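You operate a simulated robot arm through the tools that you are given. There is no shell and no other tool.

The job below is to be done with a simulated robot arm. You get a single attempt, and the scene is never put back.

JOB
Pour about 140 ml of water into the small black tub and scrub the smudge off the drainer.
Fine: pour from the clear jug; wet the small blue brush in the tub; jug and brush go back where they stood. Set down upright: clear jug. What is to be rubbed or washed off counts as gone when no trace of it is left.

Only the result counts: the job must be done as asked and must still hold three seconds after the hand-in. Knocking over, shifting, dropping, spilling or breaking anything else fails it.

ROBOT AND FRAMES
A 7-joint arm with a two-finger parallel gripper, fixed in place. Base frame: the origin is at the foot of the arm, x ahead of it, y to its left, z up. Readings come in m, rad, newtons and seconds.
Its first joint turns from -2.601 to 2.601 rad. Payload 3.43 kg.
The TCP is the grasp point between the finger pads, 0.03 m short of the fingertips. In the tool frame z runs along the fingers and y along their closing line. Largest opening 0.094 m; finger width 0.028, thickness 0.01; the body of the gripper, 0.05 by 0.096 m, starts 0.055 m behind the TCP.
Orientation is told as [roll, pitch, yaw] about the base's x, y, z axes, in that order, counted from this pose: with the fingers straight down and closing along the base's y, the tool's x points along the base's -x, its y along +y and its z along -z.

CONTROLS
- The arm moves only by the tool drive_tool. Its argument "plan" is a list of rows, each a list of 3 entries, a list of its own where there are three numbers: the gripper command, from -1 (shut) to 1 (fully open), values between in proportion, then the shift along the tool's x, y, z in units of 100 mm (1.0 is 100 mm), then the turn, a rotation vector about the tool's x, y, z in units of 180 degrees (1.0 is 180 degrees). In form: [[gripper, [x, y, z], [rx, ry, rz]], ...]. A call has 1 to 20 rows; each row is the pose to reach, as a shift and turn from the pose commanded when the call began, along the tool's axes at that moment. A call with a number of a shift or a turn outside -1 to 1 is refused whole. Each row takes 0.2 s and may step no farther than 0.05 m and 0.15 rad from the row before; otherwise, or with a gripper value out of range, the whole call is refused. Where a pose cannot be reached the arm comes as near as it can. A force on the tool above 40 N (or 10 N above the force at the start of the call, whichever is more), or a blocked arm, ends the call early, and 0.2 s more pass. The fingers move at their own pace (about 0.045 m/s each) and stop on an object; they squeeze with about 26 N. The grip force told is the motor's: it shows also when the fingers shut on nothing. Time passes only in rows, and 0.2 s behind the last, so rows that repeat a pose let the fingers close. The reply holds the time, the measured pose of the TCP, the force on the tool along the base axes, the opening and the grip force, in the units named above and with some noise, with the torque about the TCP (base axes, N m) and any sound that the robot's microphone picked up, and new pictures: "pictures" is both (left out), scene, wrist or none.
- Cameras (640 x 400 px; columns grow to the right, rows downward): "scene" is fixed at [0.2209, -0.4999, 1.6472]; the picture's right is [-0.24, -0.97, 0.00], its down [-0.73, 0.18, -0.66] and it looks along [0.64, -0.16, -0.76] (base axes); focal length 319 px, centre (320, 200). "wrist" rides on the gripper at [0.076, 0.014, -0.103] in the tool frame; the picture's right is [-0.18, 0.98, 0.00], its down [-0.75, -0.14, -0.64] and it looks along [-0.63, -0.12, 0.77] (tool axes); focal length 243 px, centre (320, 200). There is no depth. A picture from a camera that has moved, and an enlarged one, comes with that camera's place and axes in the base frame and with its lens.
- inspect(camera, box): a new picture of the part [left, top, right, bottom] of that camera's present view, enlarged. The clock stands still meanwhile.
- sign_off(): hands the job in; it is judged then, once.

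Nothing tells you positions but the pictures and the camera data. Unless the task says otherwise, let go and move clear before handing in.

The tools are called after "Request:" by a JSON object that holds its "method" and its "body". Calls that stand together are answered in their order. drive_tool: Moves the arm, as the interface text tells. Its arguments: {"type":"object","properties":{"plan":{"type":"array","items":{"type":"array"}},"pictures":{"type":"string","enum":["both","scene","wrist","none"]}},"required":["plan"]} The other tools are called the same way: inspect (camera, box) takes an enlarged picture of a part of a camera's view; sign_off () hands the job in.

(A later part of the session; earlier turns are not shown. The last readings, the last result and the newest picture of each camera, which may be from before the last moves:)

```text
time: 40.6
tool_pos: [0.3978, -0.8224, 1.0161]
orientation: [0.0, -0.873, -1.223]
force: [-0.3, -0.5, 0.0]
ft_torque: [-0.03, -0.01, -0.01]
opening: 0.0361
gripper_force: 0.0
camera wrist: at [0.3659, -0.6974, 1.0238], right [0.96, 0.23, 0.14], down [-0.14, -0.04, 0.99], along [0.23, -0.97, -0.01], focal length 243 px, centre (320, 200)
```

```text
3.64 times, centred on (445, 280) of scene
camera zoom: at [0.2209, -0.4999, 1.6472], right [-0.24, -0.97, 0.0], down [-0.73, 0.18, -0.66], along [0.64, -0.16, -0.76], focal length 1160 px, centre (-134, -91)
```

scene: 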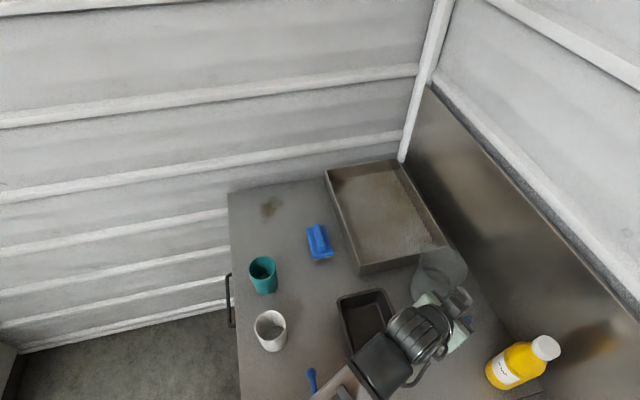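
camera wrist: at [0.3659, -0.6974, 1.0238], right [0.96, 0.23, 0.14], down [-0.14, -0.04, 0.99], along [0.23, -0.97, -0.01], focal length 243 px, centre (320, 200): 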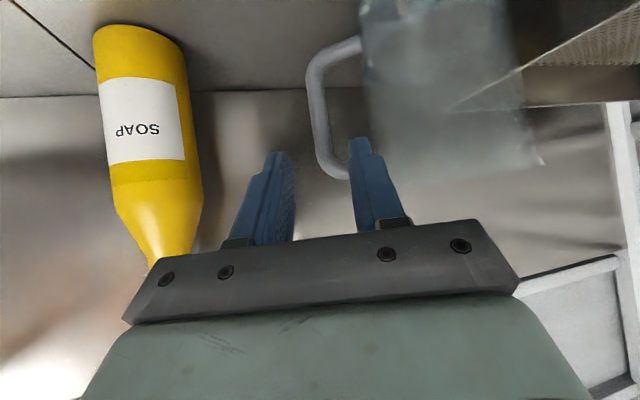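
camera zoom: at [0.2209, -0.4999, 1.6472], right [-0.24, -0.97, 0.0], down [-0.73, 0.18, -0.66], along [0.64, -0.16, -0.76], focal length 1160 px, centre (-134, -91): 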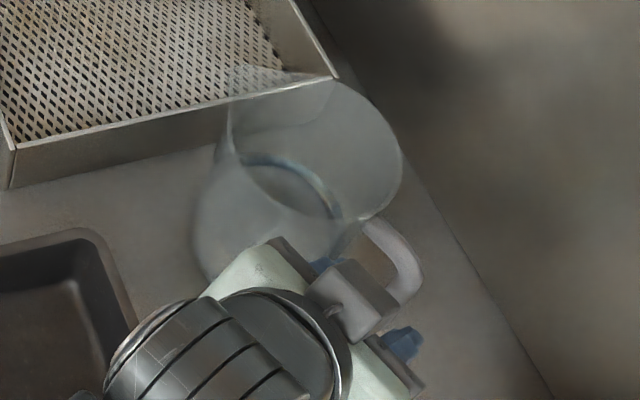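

The handle bar is at about (0.4165, -0.8745), on my tool axis to within 1 mm. I'll narrow to 28 mm, drop 6 mm to centre in the loop, and advance partway.

Request:
{"method": "drive_tool", "body": {"plan": [[-0.404, [0.02, 0, 0.02], [0, 0, 0]], [-0.404, [0.046, 0.01, 0.05], [0, 0, 0]], [-0.404, [0.046, 0.01, 0.12], [0, 0, 0]], [-0.404, [0.046, 0.01, 0.2], [0, 0, 0]], [-0.404, [0.046, 0.01, 0.28], [0, 0, 0]], [-0.404, [0.046, 0.01, 0.34], [0, 0, 0]], [-0.404, [0.046, 0.01, 0.38], [0, 0, 0]], [-0.404, [0.046, 0.01, 0.4], [0, 0, 0]], [-0.404, [0.046, 0.01, 0.4], [0, 0, 0]]], "pictures": "wrist"}}

Request:
{"method": "inspect", "body": {"camera": "wrist", "box": [220, 20, 440, 180]}}

Request:
{"method": "inspect", "body": {"camera": "scene", "box": [390, 225, 500, 335]}}

```text
time: 42.6
tool_pos: [0.4073, -0.8469, 0.9852]
orientation: [-0.002, -0.875, -1.22]
force: [-0.1, 0.6, 0.2]
ft_torque: [0.0, 0.01, -0.02]
opening: 0.0277
gripper_force: 0.0
camera wrist: at [0.3757, -0.7231, 0.9938], right [0.96, 0.23, 0.14], down [-0.14, -0.04, 0.99], along [0.23, -0.97, -0.01], focal length 243 px, centre (320, 200)
```

wrist: 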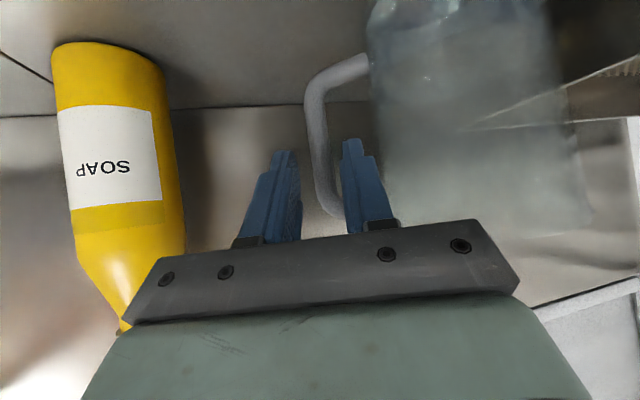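

```text
2.50 times, centred on (330, 100) of wrist
camera zoom: at [0.3757, -0.7231, 0.9938], right [0.96, 0.23, 0.14], down [-0.14, -0.04, 0.99], along [0.23, -0.97, -0.01], focal length 606 px, centre (295, 450)
```

zoom: 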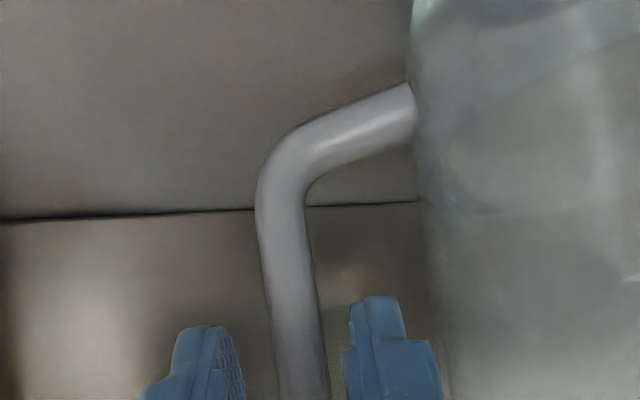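

```text
3.64 times, centred on (445, 280) of scene
camera zoom: at [0.2209, -0.4999, 1.6472], right [-0.24, -0.97, 0.0], down [-0.73, 0.18, -0.66], along [0.64, -0.16, -0.76], focal length 1160 px, centre (-134, -91)
```

zoom: 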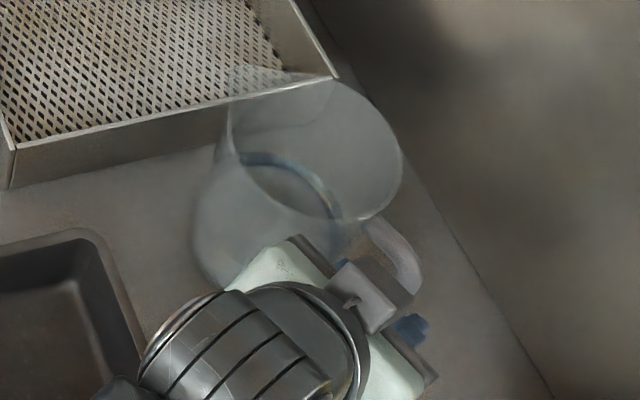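

The bar sits centred between the fingers. I'll advance the last 24 mm.

Request:
{"method": "drive_tool", "body": {"plan": [[-0.404, [0, 0, 0.04], [0, 0, 0]], [-0.404, [0, 0, 0.09], [0, 0, 0]], [-0.404, [0, 0, 0.14], [0, 0, 0]], [-0.404, [0, 0, 0.19], [0, 0, 0]], [-0.404, [0, 0, 0.22], [0, 0, 0]], [-0.404, [0, 0, 0.24], [0, 0, 0]], [-0.404, [0, 0, 0.24], [0, 0, 0]]], "pictures": "wrist"}}

Request:
{"method": "inspect", "body": {"camera": "wrist", "box": [220, 60, 440, 220]}}

Request:
{"method": "inspect", "body": {"camera": "scene", "box": [390, 225, 500, 335]}}

```text
time: 44.2
tool_pos: [0.4135, -0.8643, 0.9698]
orientation: [0.001, -0.874, -1.219]
force: [1.0, -0.3, 0.0]
ft_torque: [0.0, 0.0, 0.03]
opening: 0.0278
gripper_force: 0.0
camera wrist: at [0.3817, -0.7407, 0.9783], right [0.96, 0.23, 0.14], down [-0.14, -0.04, 0.99], along [0.23, -0.97, -0.01], focal length 243 px, centre (320, 200)
```

wrist: 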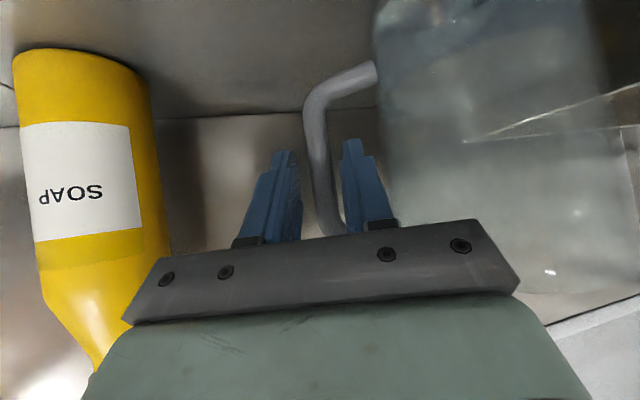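

```text
2.50 times, centred on (330, 140) of wrist
camera zoom: at [0.3817, -0.7407, 0.9783], right [0.96, 0.23, 0.14], down [-0.14, -0.04, 0.99], along [0.23, -0.97, -0.01], focal length 606 px, centre (295, 350)
```

zoom: 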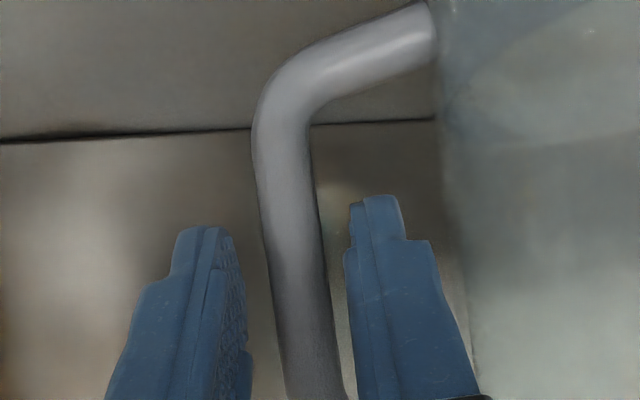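

```text
3.64 times, centred on (445, 280) of scene
camera zoom: at [0.2209, -0.4999, 1.6472], right [-0.24, -0.97, 0.0], down [-0.73, 0.18, -0.66], along [0.64, -0.16, -0.76], focal length 1160 px, centre (-134, -91)
```

zoom: 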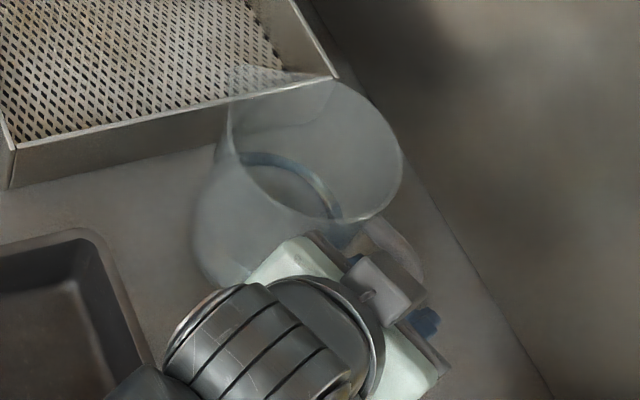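

The fingers straddle the bar. I'll nudge 1.5 mm to centre and close gently.

Request:
{"method": "drive_tool", "body": {"plan": [[-0.404, [0, 0.015, 0], [0, 0, 0]], [-0.5, [0, 0.015, 0], [0, 0, 0]], [-0.6, [0, 0.015, 0], [0, 0, 0]], [-0.7, [0, 0.015, 0], [0, 0, 0]], [-0.8, [0, 0.015, 0], [0, 0, 0]], [-1, [0, 0.015, 0], [0, 0, 0]], [-1, [0, 0.015, 0], [0, 0, 0]], [-1, [0, 0.015, 0], [0, 0, 0]], [-1, [0, 0.015, 0], [0, 0, 0]]], "pictures": "wrist"}}

Request:
{"method": "inspect", "body": {"camera": "wrist", "box": [220, 60, 440, 220]}}

Request:
{"method": "inspect", "body": {"camera": "scene", "box": [390, 225, 500, 335]}}

```text
time: 46.2
tool_pos: [0.4139, -0.8644, 0.9705]
orientation: [-0.001, -0.874, -1.222]
force: [-1.6, -1.3, 0.5]
ft_torque: [-0.01, 0.02, -0.01]
opening: 0.0136
gripper_force: 26.3
camera wrist: at [0.3828, -0.7403, 0.9786], right [0.96, 0.23, 0.14], down [-0.14, -0.04, 0.99], along [0.23, -0.97, -0.01], focal length 243 px, centre (320, 200)
```

wrist: 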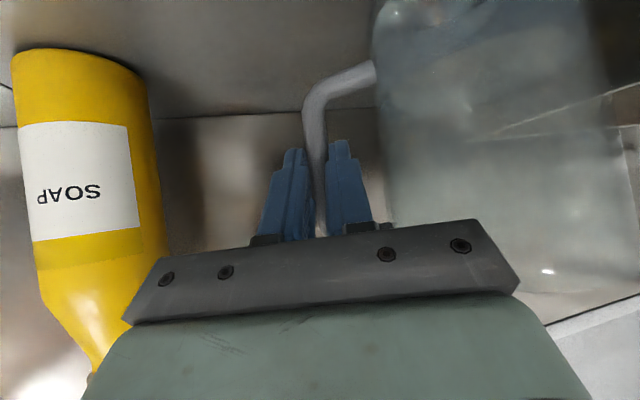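

```text
2.50 times, centred on (330, 140) of wrist
camera zoom: at [0.3828, -0.7403, 0.9786], right [0.96, 0.23, 0.14], down [-0.14, -0.04, 0.99], along [0.23, -0.97, -0.01], focal length 606 px, centre (295, 350)
```

zoom: 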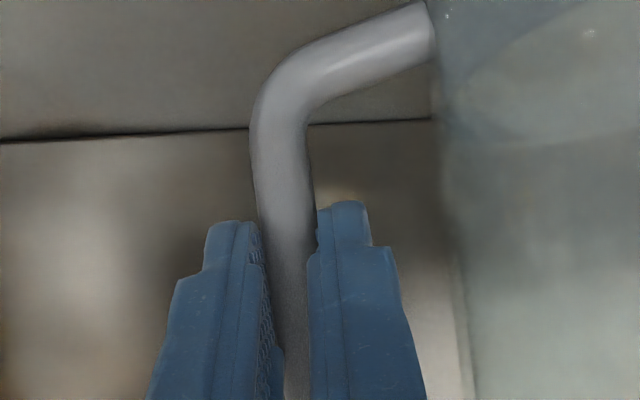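

```text
3.64 times, centred on (445, 280) of scene
camera zoom: at [0.2209, -0.4999, 1.6472], right [-0.24, -0.97, 0.0], down [-0.73, 0.18, -0.66], along [0.64, -0.16, -0.76], focal length 1160 px, centre (-134, -91)
```

zoom: 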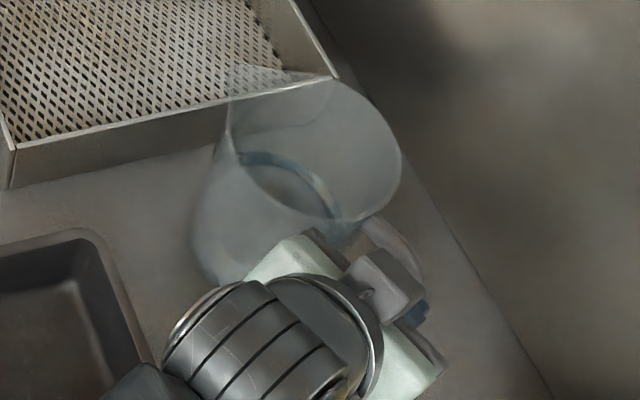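

The handle is gripped firmly (13.6 mm, 26 N) and the jug hasn't moved. Now a slow 30 mm vertical lift to see how it holds.

Request:
{"method": "drive_tool", "body": {"plan": [[-1, [-0.01, 0, -0.008], [0, 0, 0]], [-1, [-0.025, 0, -0.021], [0, 0, 0]], [-1, [-0.05, 0, -0.042], [0, 0, 0]], [-1, [-0.08, 0, -0.067], [0, 0, 0]], [-1, [-0.11, 0, -0.092], [0, 0, 0]], [-1, [-0.14, 0, -0.117], [0, 0, 0]], [-1, [-0.17, 0, -0.143], [0, 0, 0]], [-1, [-0.2, 0, -0.168], [0, 0, 0]], [-1, [-0.22, 0, -0.185], [0, 0, 0]], [-1, [-0.23, 0, -0.193], [0, 0, 0]], [-1, [-0.23, 0, -0.193], [0, 0, 0]]], "pictures": "both"}}

Request:
{"method": "inspect", "body": {"camera": "wrist", "box": [220, 0, 540, 200]}}

Request:
{"method": "inspect", "body": {"camera": "scene", "box": [390, 225, 500, 335]}}

```text
time: 48.6
tool_pos: [0.4168, -0.8642, 1.0011]
orientation: [0.0, -0.875, -1.219]
force: [-0.4, 0.1, -3.7]
ft_torque: [-0.06, 0.3, 0.0]
opening: 0.0136
gripper_force: 26.3
camera wrist: at [0.3836, -0.7407, 1.0088], right [0.96, 0.23, 0.14], down [-0.14, -0.04, 0.99], along [0.23, -0.97, -0.01], focal length 243 px, centre (320, 200)
```

scene: 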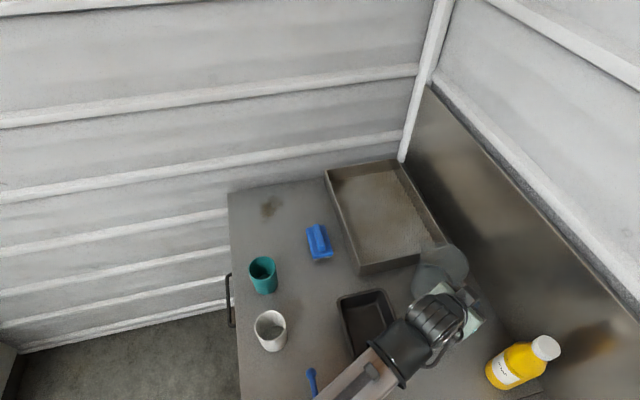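
wrist: 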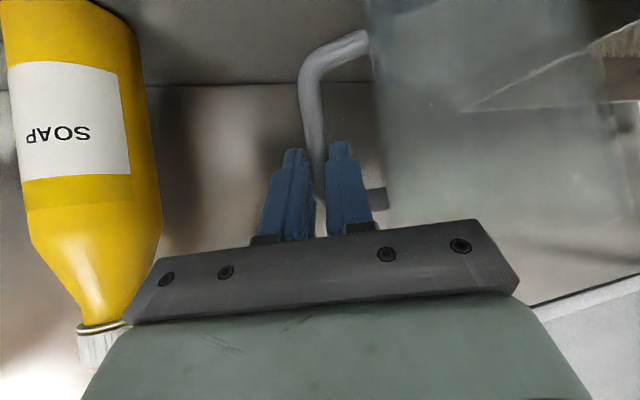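

```text
2.00 times, centred on (380, 100) of wrist
camera zoom: at [0.3836, -0.7407, 1.0088], right [0.96, 0.23, 0.14], down [-0.14, -0.04, 0.99], along [0.23, -0.97, -0.01], focal length 485 px, centre (200, 400)
```

zoom: 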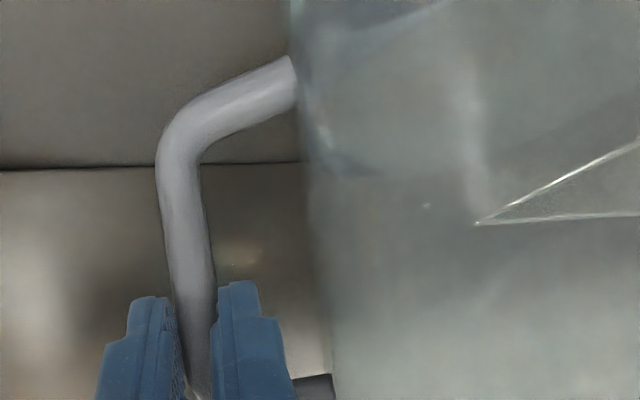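

```text
3.64 times, centred on (445, 280) of scene
camera zoom: at [0.2209, -0.4999, 1.6472], right [-0.24, -0.97, 0.0], down [-0.73, 0.18, -0.66], along [0.64, -0.16, -0.76], focal length 1160 px, centre (-134, -91)
```

zoom: 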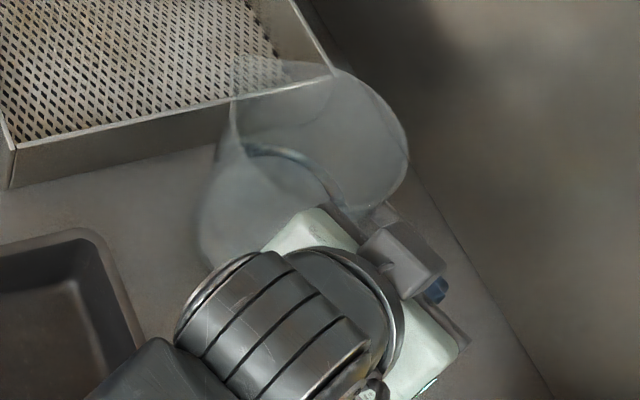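

The jug is held level; it weighs about 3.7 N, so there is roughly 250 ml in it. I'll lift it another 100 mm.

Request:
{"method": "drive_tool", "body": {"plan": [[-1, [-0.02, 0, -0.017], [0, 0, 0]], [-1, [-0.06, 0, -0.05], [0, 0, 0]], [-1, [-0.12, 0, -0.1], [0, 0, 0]], [-1, [-0.19, 0, -0.16], [0, 0, 0]], [-1, [-0.26, 0, -0.218], [0, 0, 0]], [-1, [-0.33, 0, -0.277], [0, 0, 0]], [-1, [-0.4, 0, -0.336], [0, 0, 0]], [-1, [-0.47, 0, -0.394], [0, 0, 0]], [-1, [-0.54, 0, -0.453], [0, 0, 0]], [-1, [-0.61, 0, -0.512], [0, 0, 0]], [-1, [-0.67, 0, -0.562], [0, 0, 0]], [-1, [-0.72, 0, -0.604], [0, 0, 0]], [-1, [-0.75, 0, -0.63], [0, 0, 0]], [-1, [-0.766, 0, -0.643], [0, 0, 0]], [-1, [-0.766, 0, -0.643], [0, 0, 0]]], "pictures": "none"}}

Request:
{"method": "drive_tool", "body": {"plan": [[-1, [0.01, -0.005, -0.012], [0, 0, 0]], [-1, [0.03, -0.013, -0.036], [0, 0, 0]], [-1, [0.06, -0.026, -0.072], [0, 0, 0]], [-1, [0.1, -0.043, -0.12], [0, 0, 0]], [-1, [0.15, -0.065, -0.18], [0, 0, 0]], [-1, [0.2, -0.086, -0.24], [0, 0, 0]], [-1, [0.26, -0.112, -0.31], [0, 0, 0]], [-1, [0.32, -0.138, -0.38], [0, 0, 0]], [-1, [0.38, -0.164, -0.453], [0, 0, 0]], [-1, [0.44, -0.19, -0.525], [0, 0, 0]], [-1, [0.5, -0.216, -0.596], [0, 0, 0]], [-1, [0.55, -0.237, -0.656], [0, 0, 0]], [-1, [0.58, -0.25, -0.692], [0, 0, 0]], [-1, [0.595, -0.2565, -0.71], [0, 0, 0]], [-1, [0.595, -0.2565, -0.71], [0, 0, 0]]], "pictures": "both"}}

```text
time: 51.8
tool_pos: [0.4147, -0.8653, 1.1004]
orientation: [-0.001, -0.874, -1.219]
force: [0.0, -0.2, -4.3]
ft_torque: [-0.05, 0.3, 0.0]
opening: 0.0134
gripper_force: 26.2
```

```text
time: 55.0
tool_pos: [0.3594, -0.7854, 1.0993]
orientation: [0.0, -0.874, -1.219]
force: [0.6, 1.3, -3.9]
ft_torque: [-0.03, 0.29, 0.01]
opening: 0.0136
gripper_force: 26.6
camera wrist: at [0.3276, -0.6615, 1.108], right [0.96, 0.23, 0.14], down [-0.14, -0.04, 0.99], along [0.23, -0.97, -0.01], focal length 243 px, centre (320, 200)
```

scene: 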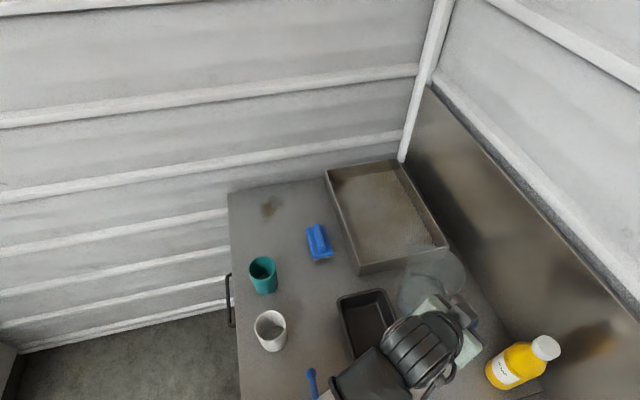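
wrist: 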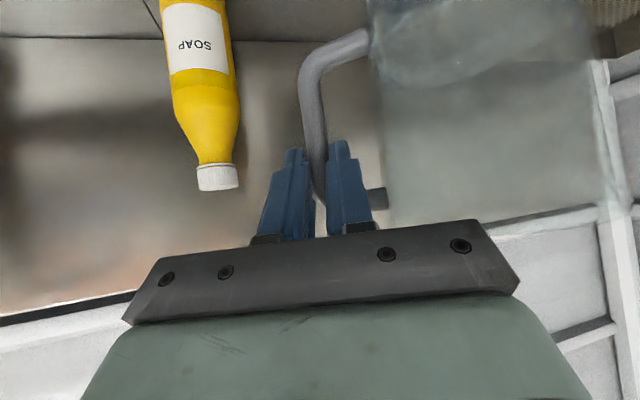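

Request:
{"method": "drive_tool", "body": {"plan": [[-1, [0.01, -0.005, -0.012], [0, 0, 0]], [-1, [0.03, -0.013, -0.036], [0, 0, 0]], [-1, [0.06, -0.026, -0.072], [0, 0, 0]], [-1, [0.1, -0.043, -0.12], [0, 0, 0]], [-1, [0.15, -0.065, -0.18], [0, 0, 0]], [-1, [0.2, -0.086, -0.24], [0, 0, 0]], [-1, [0.26, -0.112, -0.31], [0, 0, 0]], [-1, [0.32, -0.138, -0.38], [0, 0, 0]], [-1, [0.38, -0.164, -0.453], [0, 0, 0]], [-1, [0.44, -0.19, -0.525], [0, 0, 0]], [-1, [0.5, -0.216, -0.596], [0, 0, 0]], [-1, [0.55, -0.237, -0.656], [0, 0, 0]], [-1, [0.58, -0.25, -0.692], [0, 0, 0]], [-1, [0.595, -0.2565, -0.71], [0, 0, 0]], [-1, [0.595, -0.2565, -0.71], [0, 0, 0]]], "pictures": "both"}}

Request:
{"method": "inspect", "body": {"camera": "scene", "box": [330, 240, 490, 400]}}

```text
time: 58.2
tool_pos: [0.3022, -0.7073, 1.1003]
orientation: [0.0, -0.874, -1.221]
force: [0.5, -0.3, -3.6]
ft_torque: [0.0, 0.34, -0.01]
opening: 0.0136
gripper_force: 26.0
camera wrist: at [0.2719, -0.5845, 1.1087], right [0.96, 0.23, 0.14], down [-0.14, -0.04, 0.99], along [0.23, -0.97, -0.01], focal length 243 px, centre (320, 200)
```

scene: 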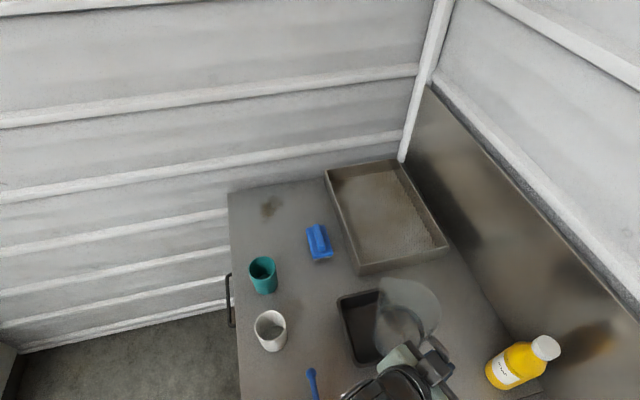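
wrist: 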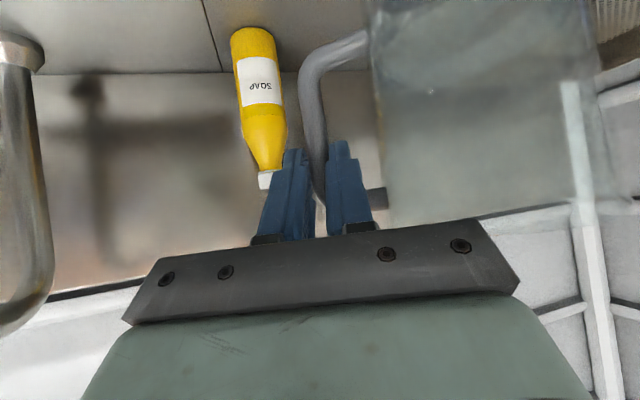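

```text
2.50 times, centred on (410, 320) of scene
camera zoom: at [0.2209, -0.4999, 1.6472], right [-0.24, -0.97, 0.0], down [-0.73, 0.18, -0.66], along [0.64, -0.16, -0.76], focal length 798 px, centre (95, -100)
```

zoom: 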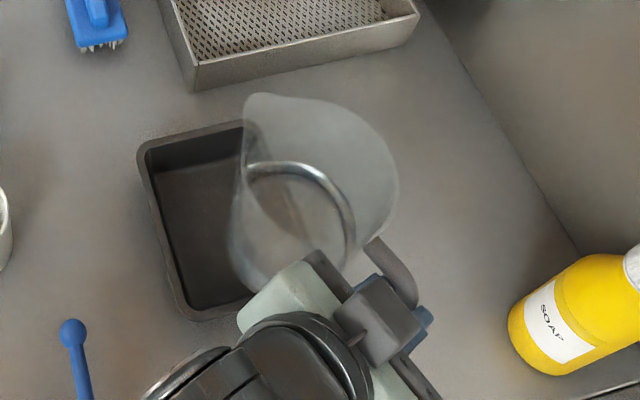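

A chrome pipe (the tap) shows at the left of the wrist view. I'll zoom in on it to be sure the tilting hand stays clear.

Request:
{"method": "inspect", "body": {"camera": "wrist", "box": [0, 0, 200, 360]}}

Request:
{"method": "inspect", "body": {"camera": "wrist", "box": [340, 0, 640, 240]}}

```text
1.11 times, centred on (100, 180) of wrist
camera zoom: at [0.2719, -0.5845, 1.1087], right [0.96, 0.23, 0.14], down [-0.14, -0.04, 0.99], along [0.23, -0.97, -0.01], focal length 270 px, centre (564, 222)
```

zoom: 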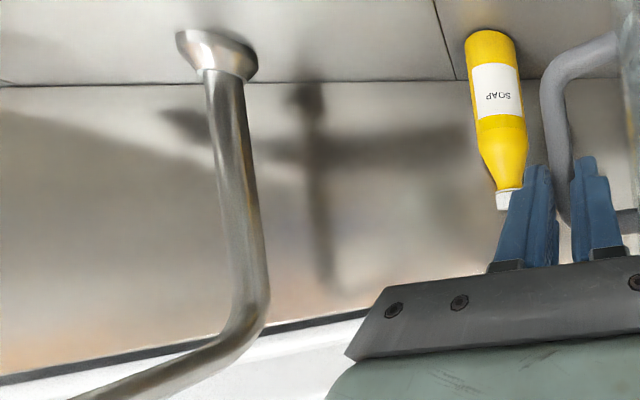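

```text
1.67 times, centred on (490, 120) of wrist
camera zoom: at [0.2719, -0.5845, 1.1087], right [0.96, 0.23, 0.14], down [-0.14, -0.04, 0.99], along [0.23, -0.97, -0.01], focal length 404 px, centre (37, 333)
```

zoom: 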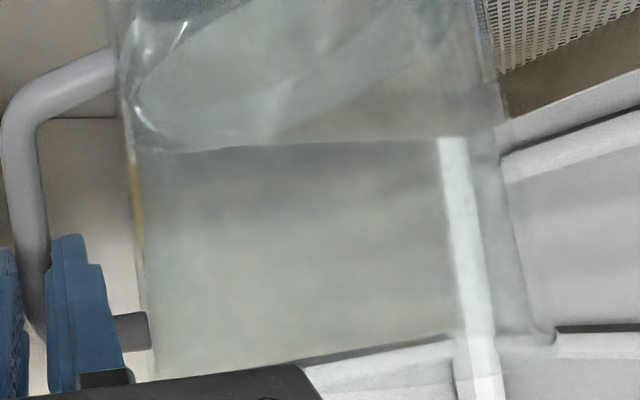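

The tap stands near (0.02, -0.92), well away from the hand's path. Now I'll take repeated weight readings as a baseline before pouring.

Request:
{"method": "drive_tool", "body": {"plan": [[-1, [0, 0, 0], [0, 0, 0]]], "pictures": "none"}}

Request:
{"method": "drive_tool", "body": {"plan": [[-1, [0, 0, 0], [0, 0, 0]]], "pictures": "none"}}

Request:
{"method": "drive_tool", "body": {"plan": [[-1, [0, 0, 0], [0, 0, 0]]], "pictures": "none"}}

Request:
{"method": "drive_tool", "body": {"plan": [[-1, [0, 0, 0], [0, 0, 0]]], "pictures": "none"}}

Request:
{"method": "drive_tool", "body": {"plan": [[-1, [0, 0, 0], [0, 0, 0]]], "pictures": "none"}}

Request:
{"method": "drive_tool", "body": {"plan": [[-1, [0, 0, 0], [0, 0, 0]]], "pictures": "none"}}

Request:
{"method": "drive_tool", "body": {"plan": [[-1, [0, 0, 0], [0, 0, 0]]], "pictures": "none"}}

Request:
{"method": "drive_tool", "body": {"plan": [[-1, [0, 0, 0], [0, 0, 0]]], "pictures": "none"}}

Request:
{"method": "drive_tool", "body": {"plan": [[-1, [0, 0, 0], [0, 0, 0]]], "pictures": "none"}}

Request:
{"method": "drive_tool", "body": {"plan": [[-1, [0, 0, 0], [0, 0, 0]]], "pictures": "none"}}

Request:
{"method": "drive_tool", "body": {"plan": [[-1, [0, 0, 0], [0, 0, 0]]], "pictures": "none"}}

Request:
{"method": "drive_tool", "body": {"plan": [[-1, [0, 0, 0], [0, 0, 0]]], "pictures": "none"}}

```text
time: 58.6
tool_pos: [0.3033, -0.709, 1.1005]
orientation: [-0.001, -0.874, -1.221]
force: [-0.5, -0.3, -4.3]
ft_torque: [-0.05, 0.3, 0.06]
opening: 0.0134
gripper_force: 26.1
```

```text
time: 59.0
tool_pos: [0.3045, -0.7084, 1.1]
orientation: [0.0, -0.876, -1.218]
force: [-0.2, 0.0, -3.8]
ft_torque: [-0.04, 0.3, 0.01]
opening: 0.0135
gripper_force: 26.3
```

```text
time: 59.4
tool_pos: [0.3033, -0.7077, 1.1005]
orientation: [-0.001, -0.874, -1.219]
force: [0.2, -0.3, -2.9]
ft_torque: [-0.02, 0.3, -0.02]
opening: 0.0137
gripper_force: 26.6
```

```text
time: 59.8
tool_pos: [0.3037, -0.7081, 1.1017]
orientation: [0.0, -0.875, -1.219]
force: [0.0, 0.2, -4.8]
ft_torque: [-0.01, 0.33, 0.01]
opening: 0.0134
gripper_force: 26.0
```

```text
time: 60.2
tool_pos: [0.3035, -0.7079, 1.0996]
orientation: [-0.001, -0.874, -1.221]
force: [-0.2, -0.7, -3.8]
ft_torque: [-0.04, 0.3, -0.02]
opening: 0.0133
gripper_force: 25.9
```

```text
time: 60.6
tool_pos: [0.3031, -0.7076, 1.1019]
orientation: [-0.001, -0.874, -1.222]
force: [-0.7, 0.0, -4.1]
ft_torque: [-0.05, 0.32, -0.01]
opening: 0.0135
gripper_force: 25.9
```

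```text
time: 61.0
tool_pos: [0.3044, -0.7085, 1.0997]
orientation: [0.0, -0.874, -1.22]
force: [-0.4, -0.2, -3.1]
ft_torque: [-0.03, 0.32, 0.02]
opening: 0.0133
gripper_force: 26.3
```

```text
time: 61.4
tool_pos: [0.3029, -0.7081, 1.1005]
orientation: [0.001, -0.874, -1.221]
force: [-0.8, 0.1, -3.5]
ft_torque: [-0.01, 0.32, 0.0]
opening: 0.0135
gripper_force: 25.9
```

```text
time: 61.8
tool_pos: [0.3035, -0.7074, 1.1004]
orientation: [-0.001, -0.875, -1.22]
force: [0.2, 0.9, -4.2]
ft_torque: [-0.04, 0.31, 0.01]
opening: 0.0136
gripper_force: 26.0
```

```text
time: 62.2
tool_pos: [0.3035, -0.7085, 1.1013]
orientation: [-0.001, -0.875, -1.22]
force: [-0.9, 0.3, -5.2]
ft_torque: [-0.02, 0.32, 0.01]
opening: 0.0137
gripper_force: 26.1
```

```text
time: 62.6
tool_pos: [0.3038, -0.7085, 1.101]
orientation: [-0.001, -0.875, -1.22]
force: [0.2, 0.7, -4.4]
ft_torque: [-0.04, 0.33, -0.03]
opening: 0.0134
gripper_force: 26.1
```

```text
time: 63.0
tool_pos: [0.3043, -0.708, 1.1008]
orientation: [0.0, -0.875, -1.22]
force: [0.4, 0.0, -3.3]
ft_torque: [-0.05, 0.29, -0.01]
opening: 0.0132
gripper_force: 26.2
```

Baseline is about 3.8 N, with a torque of 0.314 Nm that is much less noisy and so a better gauge: 140 ml should lower it by about 0.114. I'll tilt to 48° first, below the expected pouring angle.

Request:
{"method": "drive_tool", "body": {"plan": [[-1, [0, 0, 0], [0.007143, 0, -0.008513]], [-1, [0, 0, 0], [0.017858, 0, -0.021283]], [-1, [0, 0, 0], [0.032143, 0, -0.03831]], [-1, [0, 0, 0], [0.046429, 0, -0.055337]], [-1, [0, 0, 0], [0.060715, 0, -0.072363]], [-1, [0, 0, 0], [0.075, 0, -0.08939]], [-1, [0, 0, 0], [0.089286, 0, -0.106417]], [-1, [0, 0, 0], [0.103572, 0, -0.123443]], [-1, [0, 0, 0], [0.117858, 0, -0.14047]], [-1, [0, 0, 0], [0.132144, 0, -0.157497]], [-1, [0, 0, 0], [0.14643, 0, -0.174523]], [-1, [0, 0, 0], [0.160715, 0, -0.19155]], [-1, [0, 0, 0], [0.167858, 0, -0.200063]], [-1, [0, 0, 0], [0.17144, 0, -0.20432]], [-1, [0, 0, 0], [0.17144, 0, -0.20432]]], "pictures": "both"}}

Request:
{"method": "inspect", "body": {"camera": "scene", "box": [330, 240, 490, 400]}}

```text
time: 66.2
tool_pos: [0.3028, -0.7064, 1.1003]
orientation: [-1.046, -0.54, -0.495]
force: [0.0, -0.3, -3.1]
ft_torque: [0.02, 0.04, 0.02]
opening: 0.0134
gripper_force: 26.2
camera wrist: at [0.2723, -0.5831, 1.0948], right [0.76, 0.15, -0.64], down [0.6, 0.23, 0.77], along [0.26, -0.96, 0.08], focal length 243 px, centre (320, 200)
```

scene: 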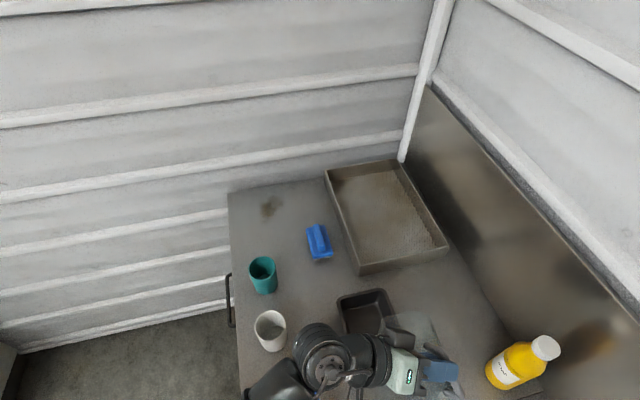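
wrist: 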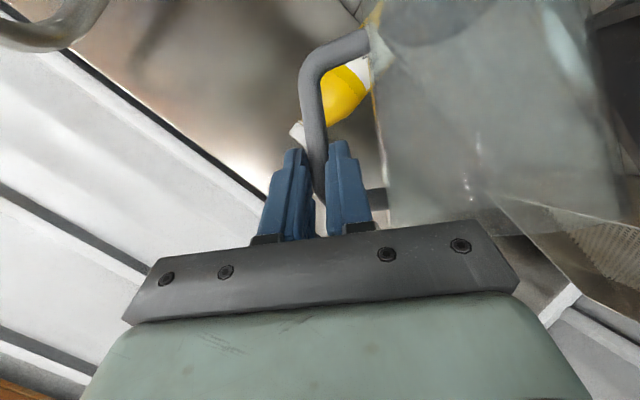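

```text
2.50 times, centred on (410, 320) of scene
camera zoom: at [0.2209, -0.4999, 1.6472], right [-0.24, -0.97, 0.0], down [-0.73, 0.18, -0.66], along [0.64, -0.16, -0.76], focal length 798 px, centre (95, -100)
```

zoom: 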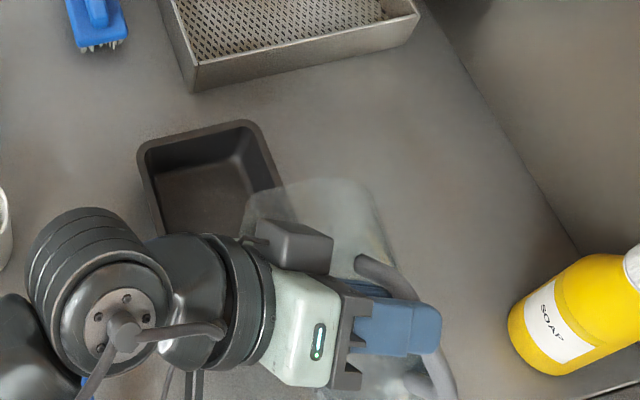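

Request:
{"method": "inspect", "body": {"camera": "scene", "box": [360, 290, 450, 350]}}

Request:
{"method": "inspect", "body": {"camera": "wrist", "box": [360, 0, 640, 240]}}

```text
6.67 times, centred on (405, 320) of scene
camera zoom: at [0.2209, -0.4999, 1.6472], right [-0.24, -0.97, 0.0], down [-0.73, 0.18, -0.66], along [0.64, -0.16, -0.76], focal length 2127 px, centre (-247, -600)
```

zoom: 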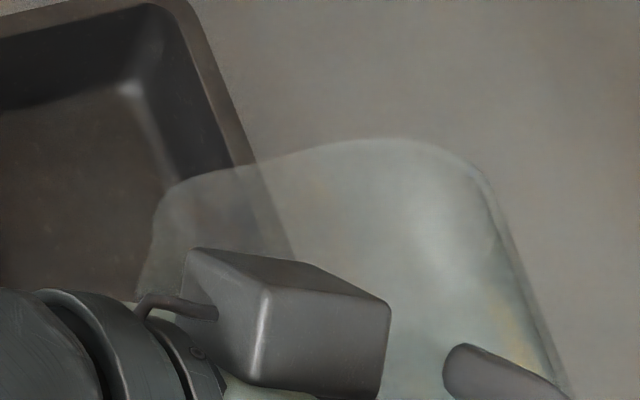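

```text
1.67 times, centred on (500, 120) of wrist
camera zoom: at [0.2723, -0.5831, 1.0948], right [0.76, 0.15, -0.64], down [0.6, 0.23, 0.77], along [0.26, -0.96, 0.08], focal length 404 px, centre (20, 333)
```

zoom: 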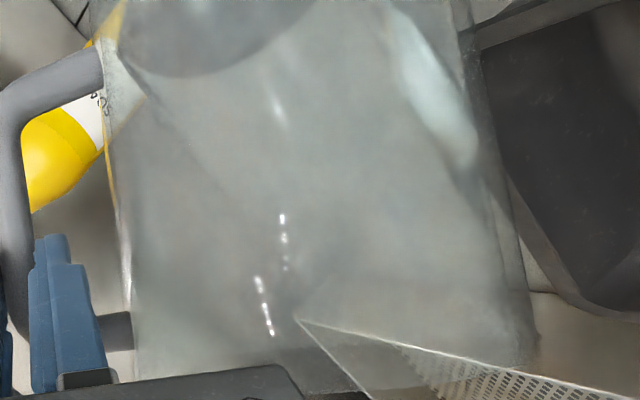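

No slip in the grip, and the spout tip is above the tub at about (0.43, -0.675, 1.02). I'll continue tilting in small steps, watching for the first flow.

Request:
{"method": "drive_tool", "body": {"plan": [[-1, [0, 0, 0], [0.005358, 0, -0.006385]], [-1, [0, 0, 0], [0.0125, 0, -0.0149]], [-1, [0, 0, 0], [0.019644, 0, -0.023412]], [-1, [0, 0, 0], [0.02143, 0, -0.02554]], [-1, [0, 0, 0], [0.02143, 0, -0.02554]]], "pictures": "scene"}}

Request:
{"method": "inspect", "body": {"camera": "scene", "box": [330, 270, 450, 350]}}

```text
time: 67.4
tool_pos: [0.3036, -0.708, 1.1005]
orientation: [-1.136, -0.467, -0.452]
force: [-0.2, 0.2, -3.6]
ft_torque: [0.07, 0.06, -0.01]
opening: 0.0134
gripper_force: 25.9
```

scene: 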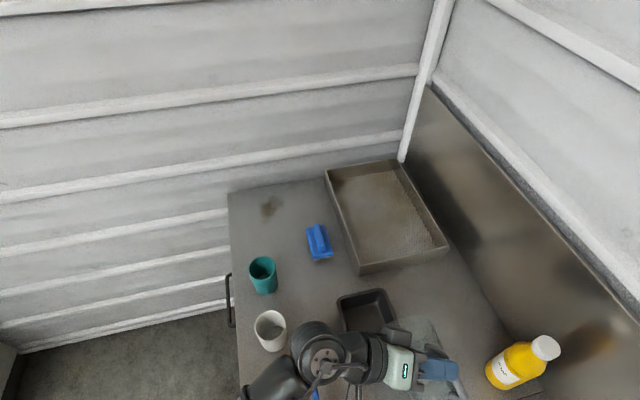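

```text
5.00 times, centred on (390, 310) of scene
camera zoom: at [0.2209, -0.4999, 1.6472], right [-0.24, -0.97, 0.0], down [-0.73, 0.18, -0.66], along [0.64, -0.16, -0.76], focal length 1595 px, centre (-30, -350)
```

zoom: 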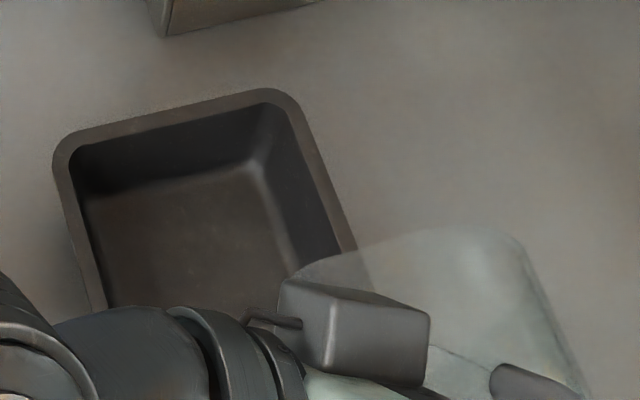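

Request:
{"method": "drive_tool", "body": {"plan": [[-1, [0, 0, 0], [0.003572, 0, -0.004257]], [-1, [0, 0, 0], [0.008929, 0, -0.010642]], [-1, [0, 0, 0], [0.010715, 0, -0.01277]], [-1, [0, 0, 0], [0.010715, 0, -0.01277]], [-1, [0, 0, 0], [0.010715, 0, -0.01277]]], "pictures": "none"}}

Request:
{"method": "inspect", "body": {"camera": "scene", "box": [330, 270, 450, 350]}}

Request:
{"method": "inspect", "body": {"camera": "wrist", "box": [360, 0, 640, 240]}}

```text
time: 68.6
tool_pos: [0.3027, -0.7065, 1.1]
orientation: [-1.176, -0.431, -0.434]
force: [0.2, 0.3, -3.8]
ft_torque: [0.12, 0.02, -0.04]
opening: 0.0136
gripper_force: 26.1
```

```text
5.00 times, centred on (390, 310) of scene
camera zoom: at [0.2209, -0.4999, 1.6472], right [-0.24, -0.97, 0.0], down [-0.73, 0.18, -0.66], along [0.64, -0.16, -0.76], focal length 1595 px, centre (-30, -350)
```

zoom: 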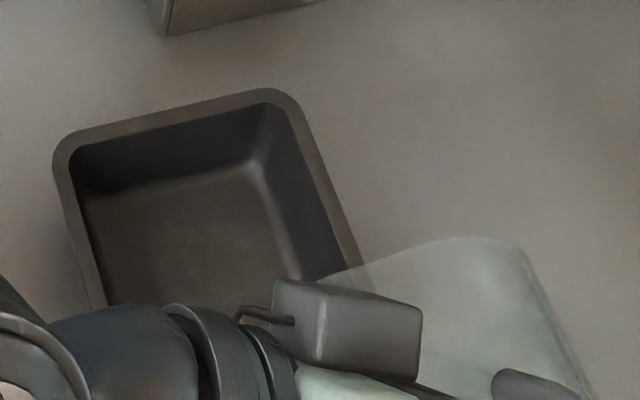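

```text
1.67 times, centred on (500, 120) of wrist
camera zoom: at [0.2717, -0.5839, 1.0929], right [0.65, 0.11, -0.75], down [0.7, 0.27, 0.66], along [0.27, -0.96, 0.1], focal length 404 px, centre (20, 333)
```

zoom: 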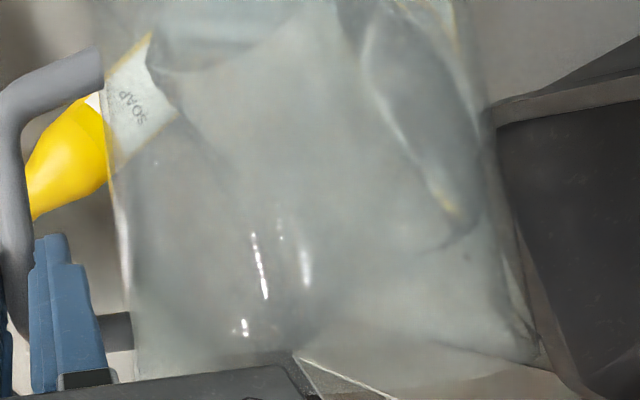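

Water is pooling along the spout wall but hasn't reached the lip yet. I'll go on in 3° steps.

Request:
{"method": "drive_tool", "body": {"plan": [[-1, [0, 0, 0], [0.003572, 0, -0.004257]], [-1, [0, 0, 0], [0.008929, 0, -0.010642]], [-1, [0, 0, 0], [0.010715, 0, -0.01277]], [-1, [0, 0, 0], [0.010715, 0, -0.01277]], [-1, [0, 0, 0], [0.010715, 0, -0.01277]]], "pictures": "none"}}

Request:
{"method": "inspect", "body": {"camera": "scene", "box": [330, 270, 450, 350]}}

Request:
{"method": "inspect", "body": {"camera": "wrist", "box": [360, 0, 640, 240]}}

```text
time: 69.8
tool_pos: [0.3031, -0.7076, 1.101]
orientation: [-1.217, -0.394, -0.418]
force: [-0.5, 0.3, -3.9]
ft_torque: [0.07, 0.02, -0.01]
opening: 0.0138
gripper_force: 26.3
```

```text
5.00 times, centred on (390, 310) of scene
camera zoom: at [0.2209, -0.4999, 1.6472], right [-0.24, -0.97, 0.0], down [-0.73, 0.18, -0.66], along [0.64, -0.16, -0.76], focal length 1595 px, centre (-30, -350)
```

zoom: 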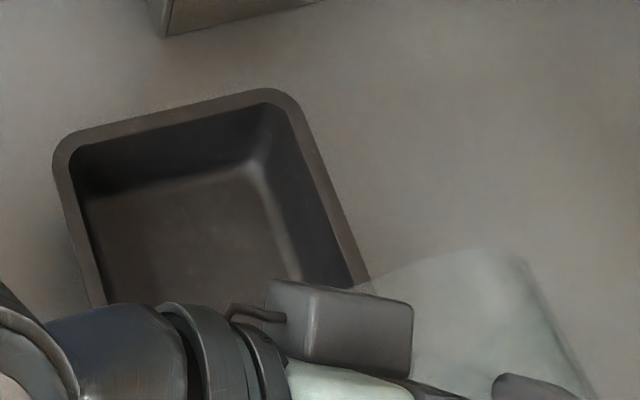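

```text
1.67 times, centred on (500, 120) of wrist
camera zoom: at [0.2714, -0.584, 1.0915], right [0.62, 0.1, -0.78], down [0.74, 0.28, 0.62], along [0.28, -0.96, 0.1], focal length 404 px, centre (20, 333)
```

zoom: 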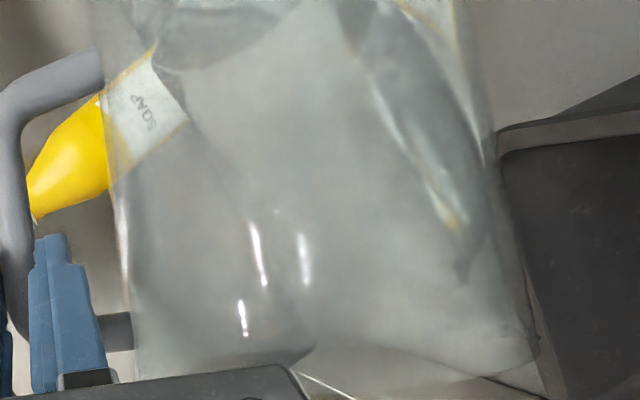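

The spout tip is drifting slightly back as the tilt grows, so I'll shift 20 mm in the pour direction to keep it over the tub, then add 2° more.

Request:
{"method": "drive_tool", "body": {"plan": [[-1, [-0.033, 0.025, -0.028], [0, 0, 0]], [-1, [-0.07, 0.053, -0.058], [0, 0, 0]], [-1, [-0.11, 0.083, -0.092], [0, 0, 0]], [-1, [-0.133, 0.1, -0.111], [0.001786, 0, -0.002128]], [-1, [-0.133, 0.1, -0.111], [0.005358, 0, -0.006385]], [-1, [-0.133, 0.1, -0.111], [0.007143, 0, -0.008513]], [-1, [-0.133, 0.1, -0.111], [0.007143, 0, -0.008513]], [-1, [-0.133, 0.1, -0.111], [0.007143, 0, -0.008513]]], "pictures": "none"}}

Request:
{"method": "inspect", "body": {"camera": "scene", "box": [330, 270, 450, 350]}}

Request:
{"method": "inspect", "body": {"camera": "wrist", "box": [360, 0, 640, 240]}}

```text
time: 71.6
tool_pos: [0.3232, -0.7021, 1.1002]
orientation: [-1.243, -0.368, -0.41]
force: [-0.2, -0.4, -4.7]
ft_torque: [0.09, -0.02, -0.01]
opening: 0.0135
gripper_force: 26.3
```

```text
5.00 times, centred on (390, 310) of scene
camera zoom: at [0.2209, -0.4999, 1.6472], right [-0.24, -0.97, 0.0], down [-0.73, 0.18, -0.66], along [0.64, -0.16, -0.76], focal length 1595 px, centre (-30, -350)
```

zoom: 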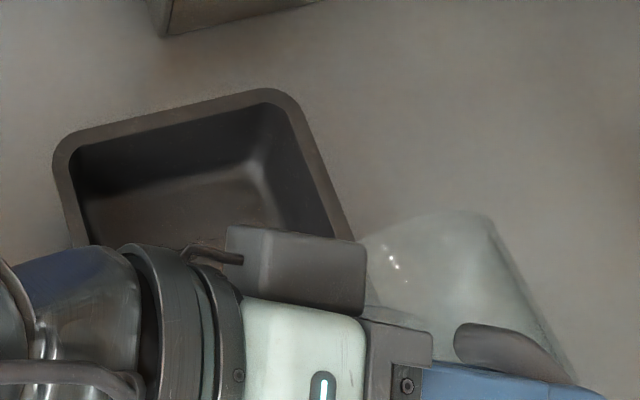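

```text
1.67 times, centred on (500, 120) of wrist
camera zoom: at [0.2905, -0.5786, 1.0913], right [0.59, 0.09, -0.8], down [0.76, 0.29, 0.59], along [0.28, -0.95, 0.1], focal length 404 px, centre (20, 333)
```

zoom: 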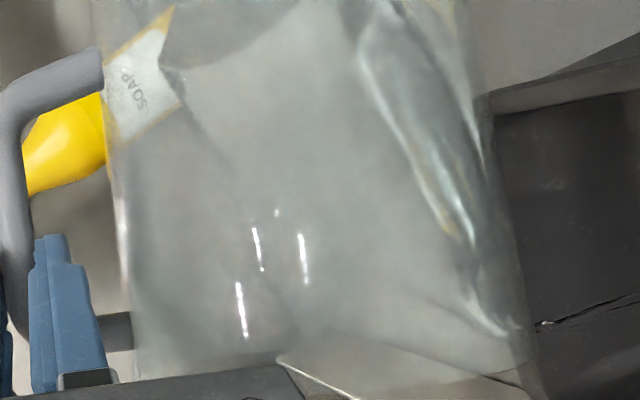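

A thin stream has started, falling into the tub, at about 62°. I'll hold briefly and look again.

Request:
{"method": "drive_tool", "body": {"plan": [[-1, [0, 0, 0], [0, 0, 0]], [-1, [0, 0, 0], [0, 0, 0]], [-1, [0, 0, 0], [0, 0, 0]], [-1, [0, 0, 0], [0, 0, 0]]], "pictures": "wrist"}}

Request:
{"method": "inspect", "body": {"camera": "wrist", "box": [440, 0, 640, 240]}}

Request:
{"method": "inspect", "body": {"camera": "scene", "box": [330, 270, 410, 330]}}

```text
time: 72.6
tool_pos: [0.3222, -0.7015, 1.0998]
orientation: [-1.243, -0.369, -0.41]
force: [0.3, -0.8, -4.5]
ft_torque: [0.09, 0.0, 0.02]
opening: 0.0135
gripper_force: 26.2
camera wrist: at [0.2905, -0.5786, 1.0913], right [0.59, 0.09, -0.8], down [0.76, 0.29, 0.59], along [0.28, -0.95, 0.1], focal length 243 px, centre (320, 200)
```

wrist: 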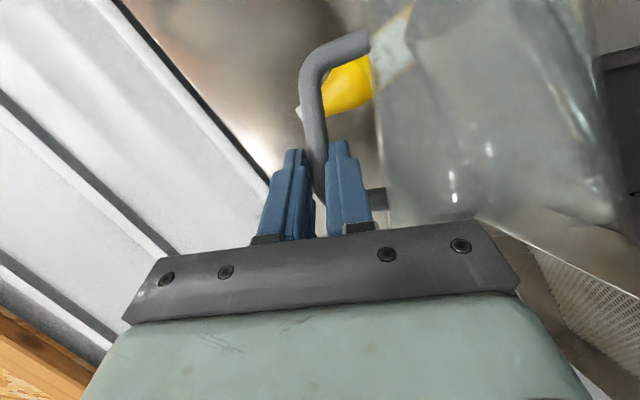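

```text
1.67 times, centred on (540, 120) of wrist
camera zoom: at [0.2905, -0.5786, 1.0913], right [0.59, 0.09, -0.8], down [0.76, 0.29, 0.59], along [0.28, -0.95, 0.1], focal length 404 px, centre (-47, 333)
```

zoom: 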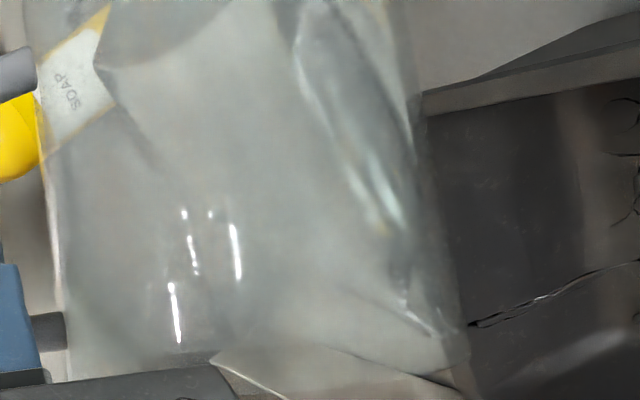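

```text
6.67 times, centred on (370, 300) of scene
camera zoom: at [0.2209, -0.4999, 1.6472], right [-0.24, -0.97, 0.0], down [-0.73, 0.18, -0.66], along [0.64, -0.16, -0.76], focal length 2127 px, centre (-13, -467)
```

zoom: 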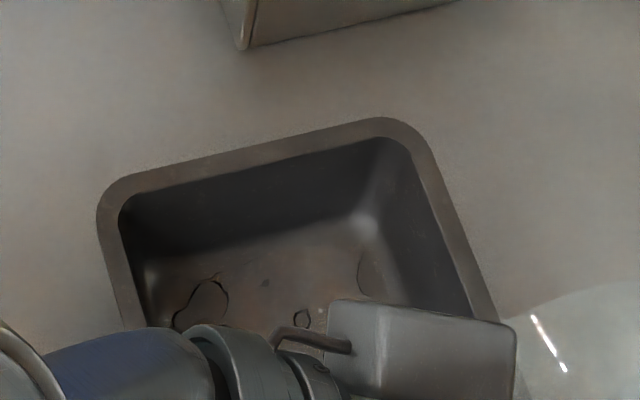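

Water is landing on the tub floor, well inside. I'll increase the tilt gradually.

Request:
{"method": "drive_tool", "body": {"plan": [[-1, [0, 0, 0], [0.003572, 0, -0.004257]], [-1, [0, 0, 0], [0.007143, 0, -0.008513]], [-1, [0, 0, 0], [0.007143, 0, -0.008513]], [-1, [0, 0, 0], [0.007143, 0, -0.008513]], [-1, [0, 0, 0], [0.007143, 0, -0.008513]]], "pictures": "none"}}

Request:
{"method": "inspect", "body": {"camera": "wrist", "box": [440, 0, 640, 240]}}

Request:
{"method": "inspect", "body": {"camera": "scene", "box": [330, 270, 410, 330]}}

```text
time: 73.8
tool_pos: [0.3216, -0.7022, 1.1006]
orientation: [-1.268, -0.344, -0.4]
force: [0.3, -0.4, -3.6]
ft_torque: [0.08, -0.05, 0.03]
opening: 0.0133
gripper_force: 25.8
```

```text
1.67 times, centred on (540, 120) of wrist
camera zoom: at [0.2896, -0.5786, 1.0905], right [0.56, 0.08, -0.82], down [0.77, 0.29, 0.56], along [0.28, -0.95, 0.1], focal length 404 px, centre (-47, 333)
```

zoom: 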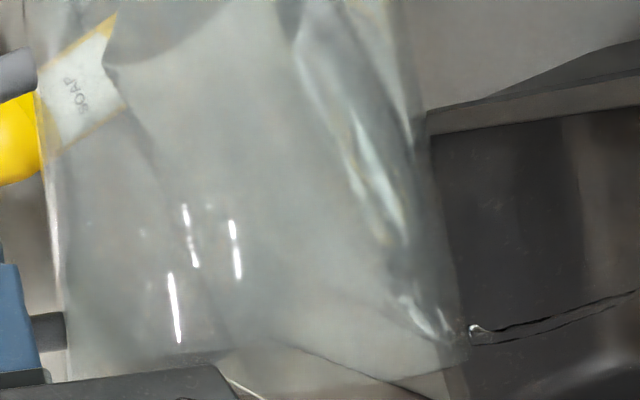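

```text
6.67 times, centred on (370, 300) of scene
camera zoom: at [0.2209, -0.4999, 1.6472], right [-0.24, -0.97, 0.0], down [-0.73, 0.18, -0.66], along [0.64, -0.16, -0.76], focal length 2127 px, centre (-13, -467)
```

zoom: 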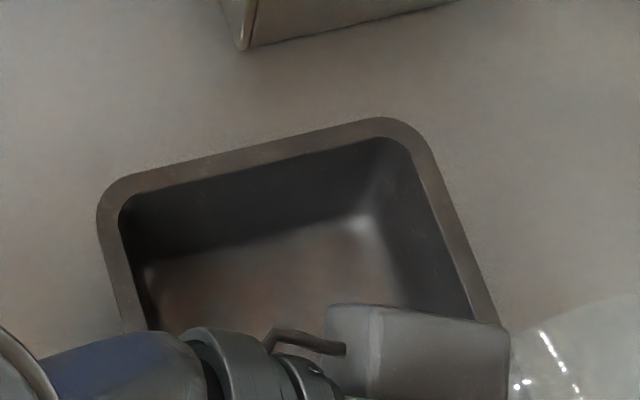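

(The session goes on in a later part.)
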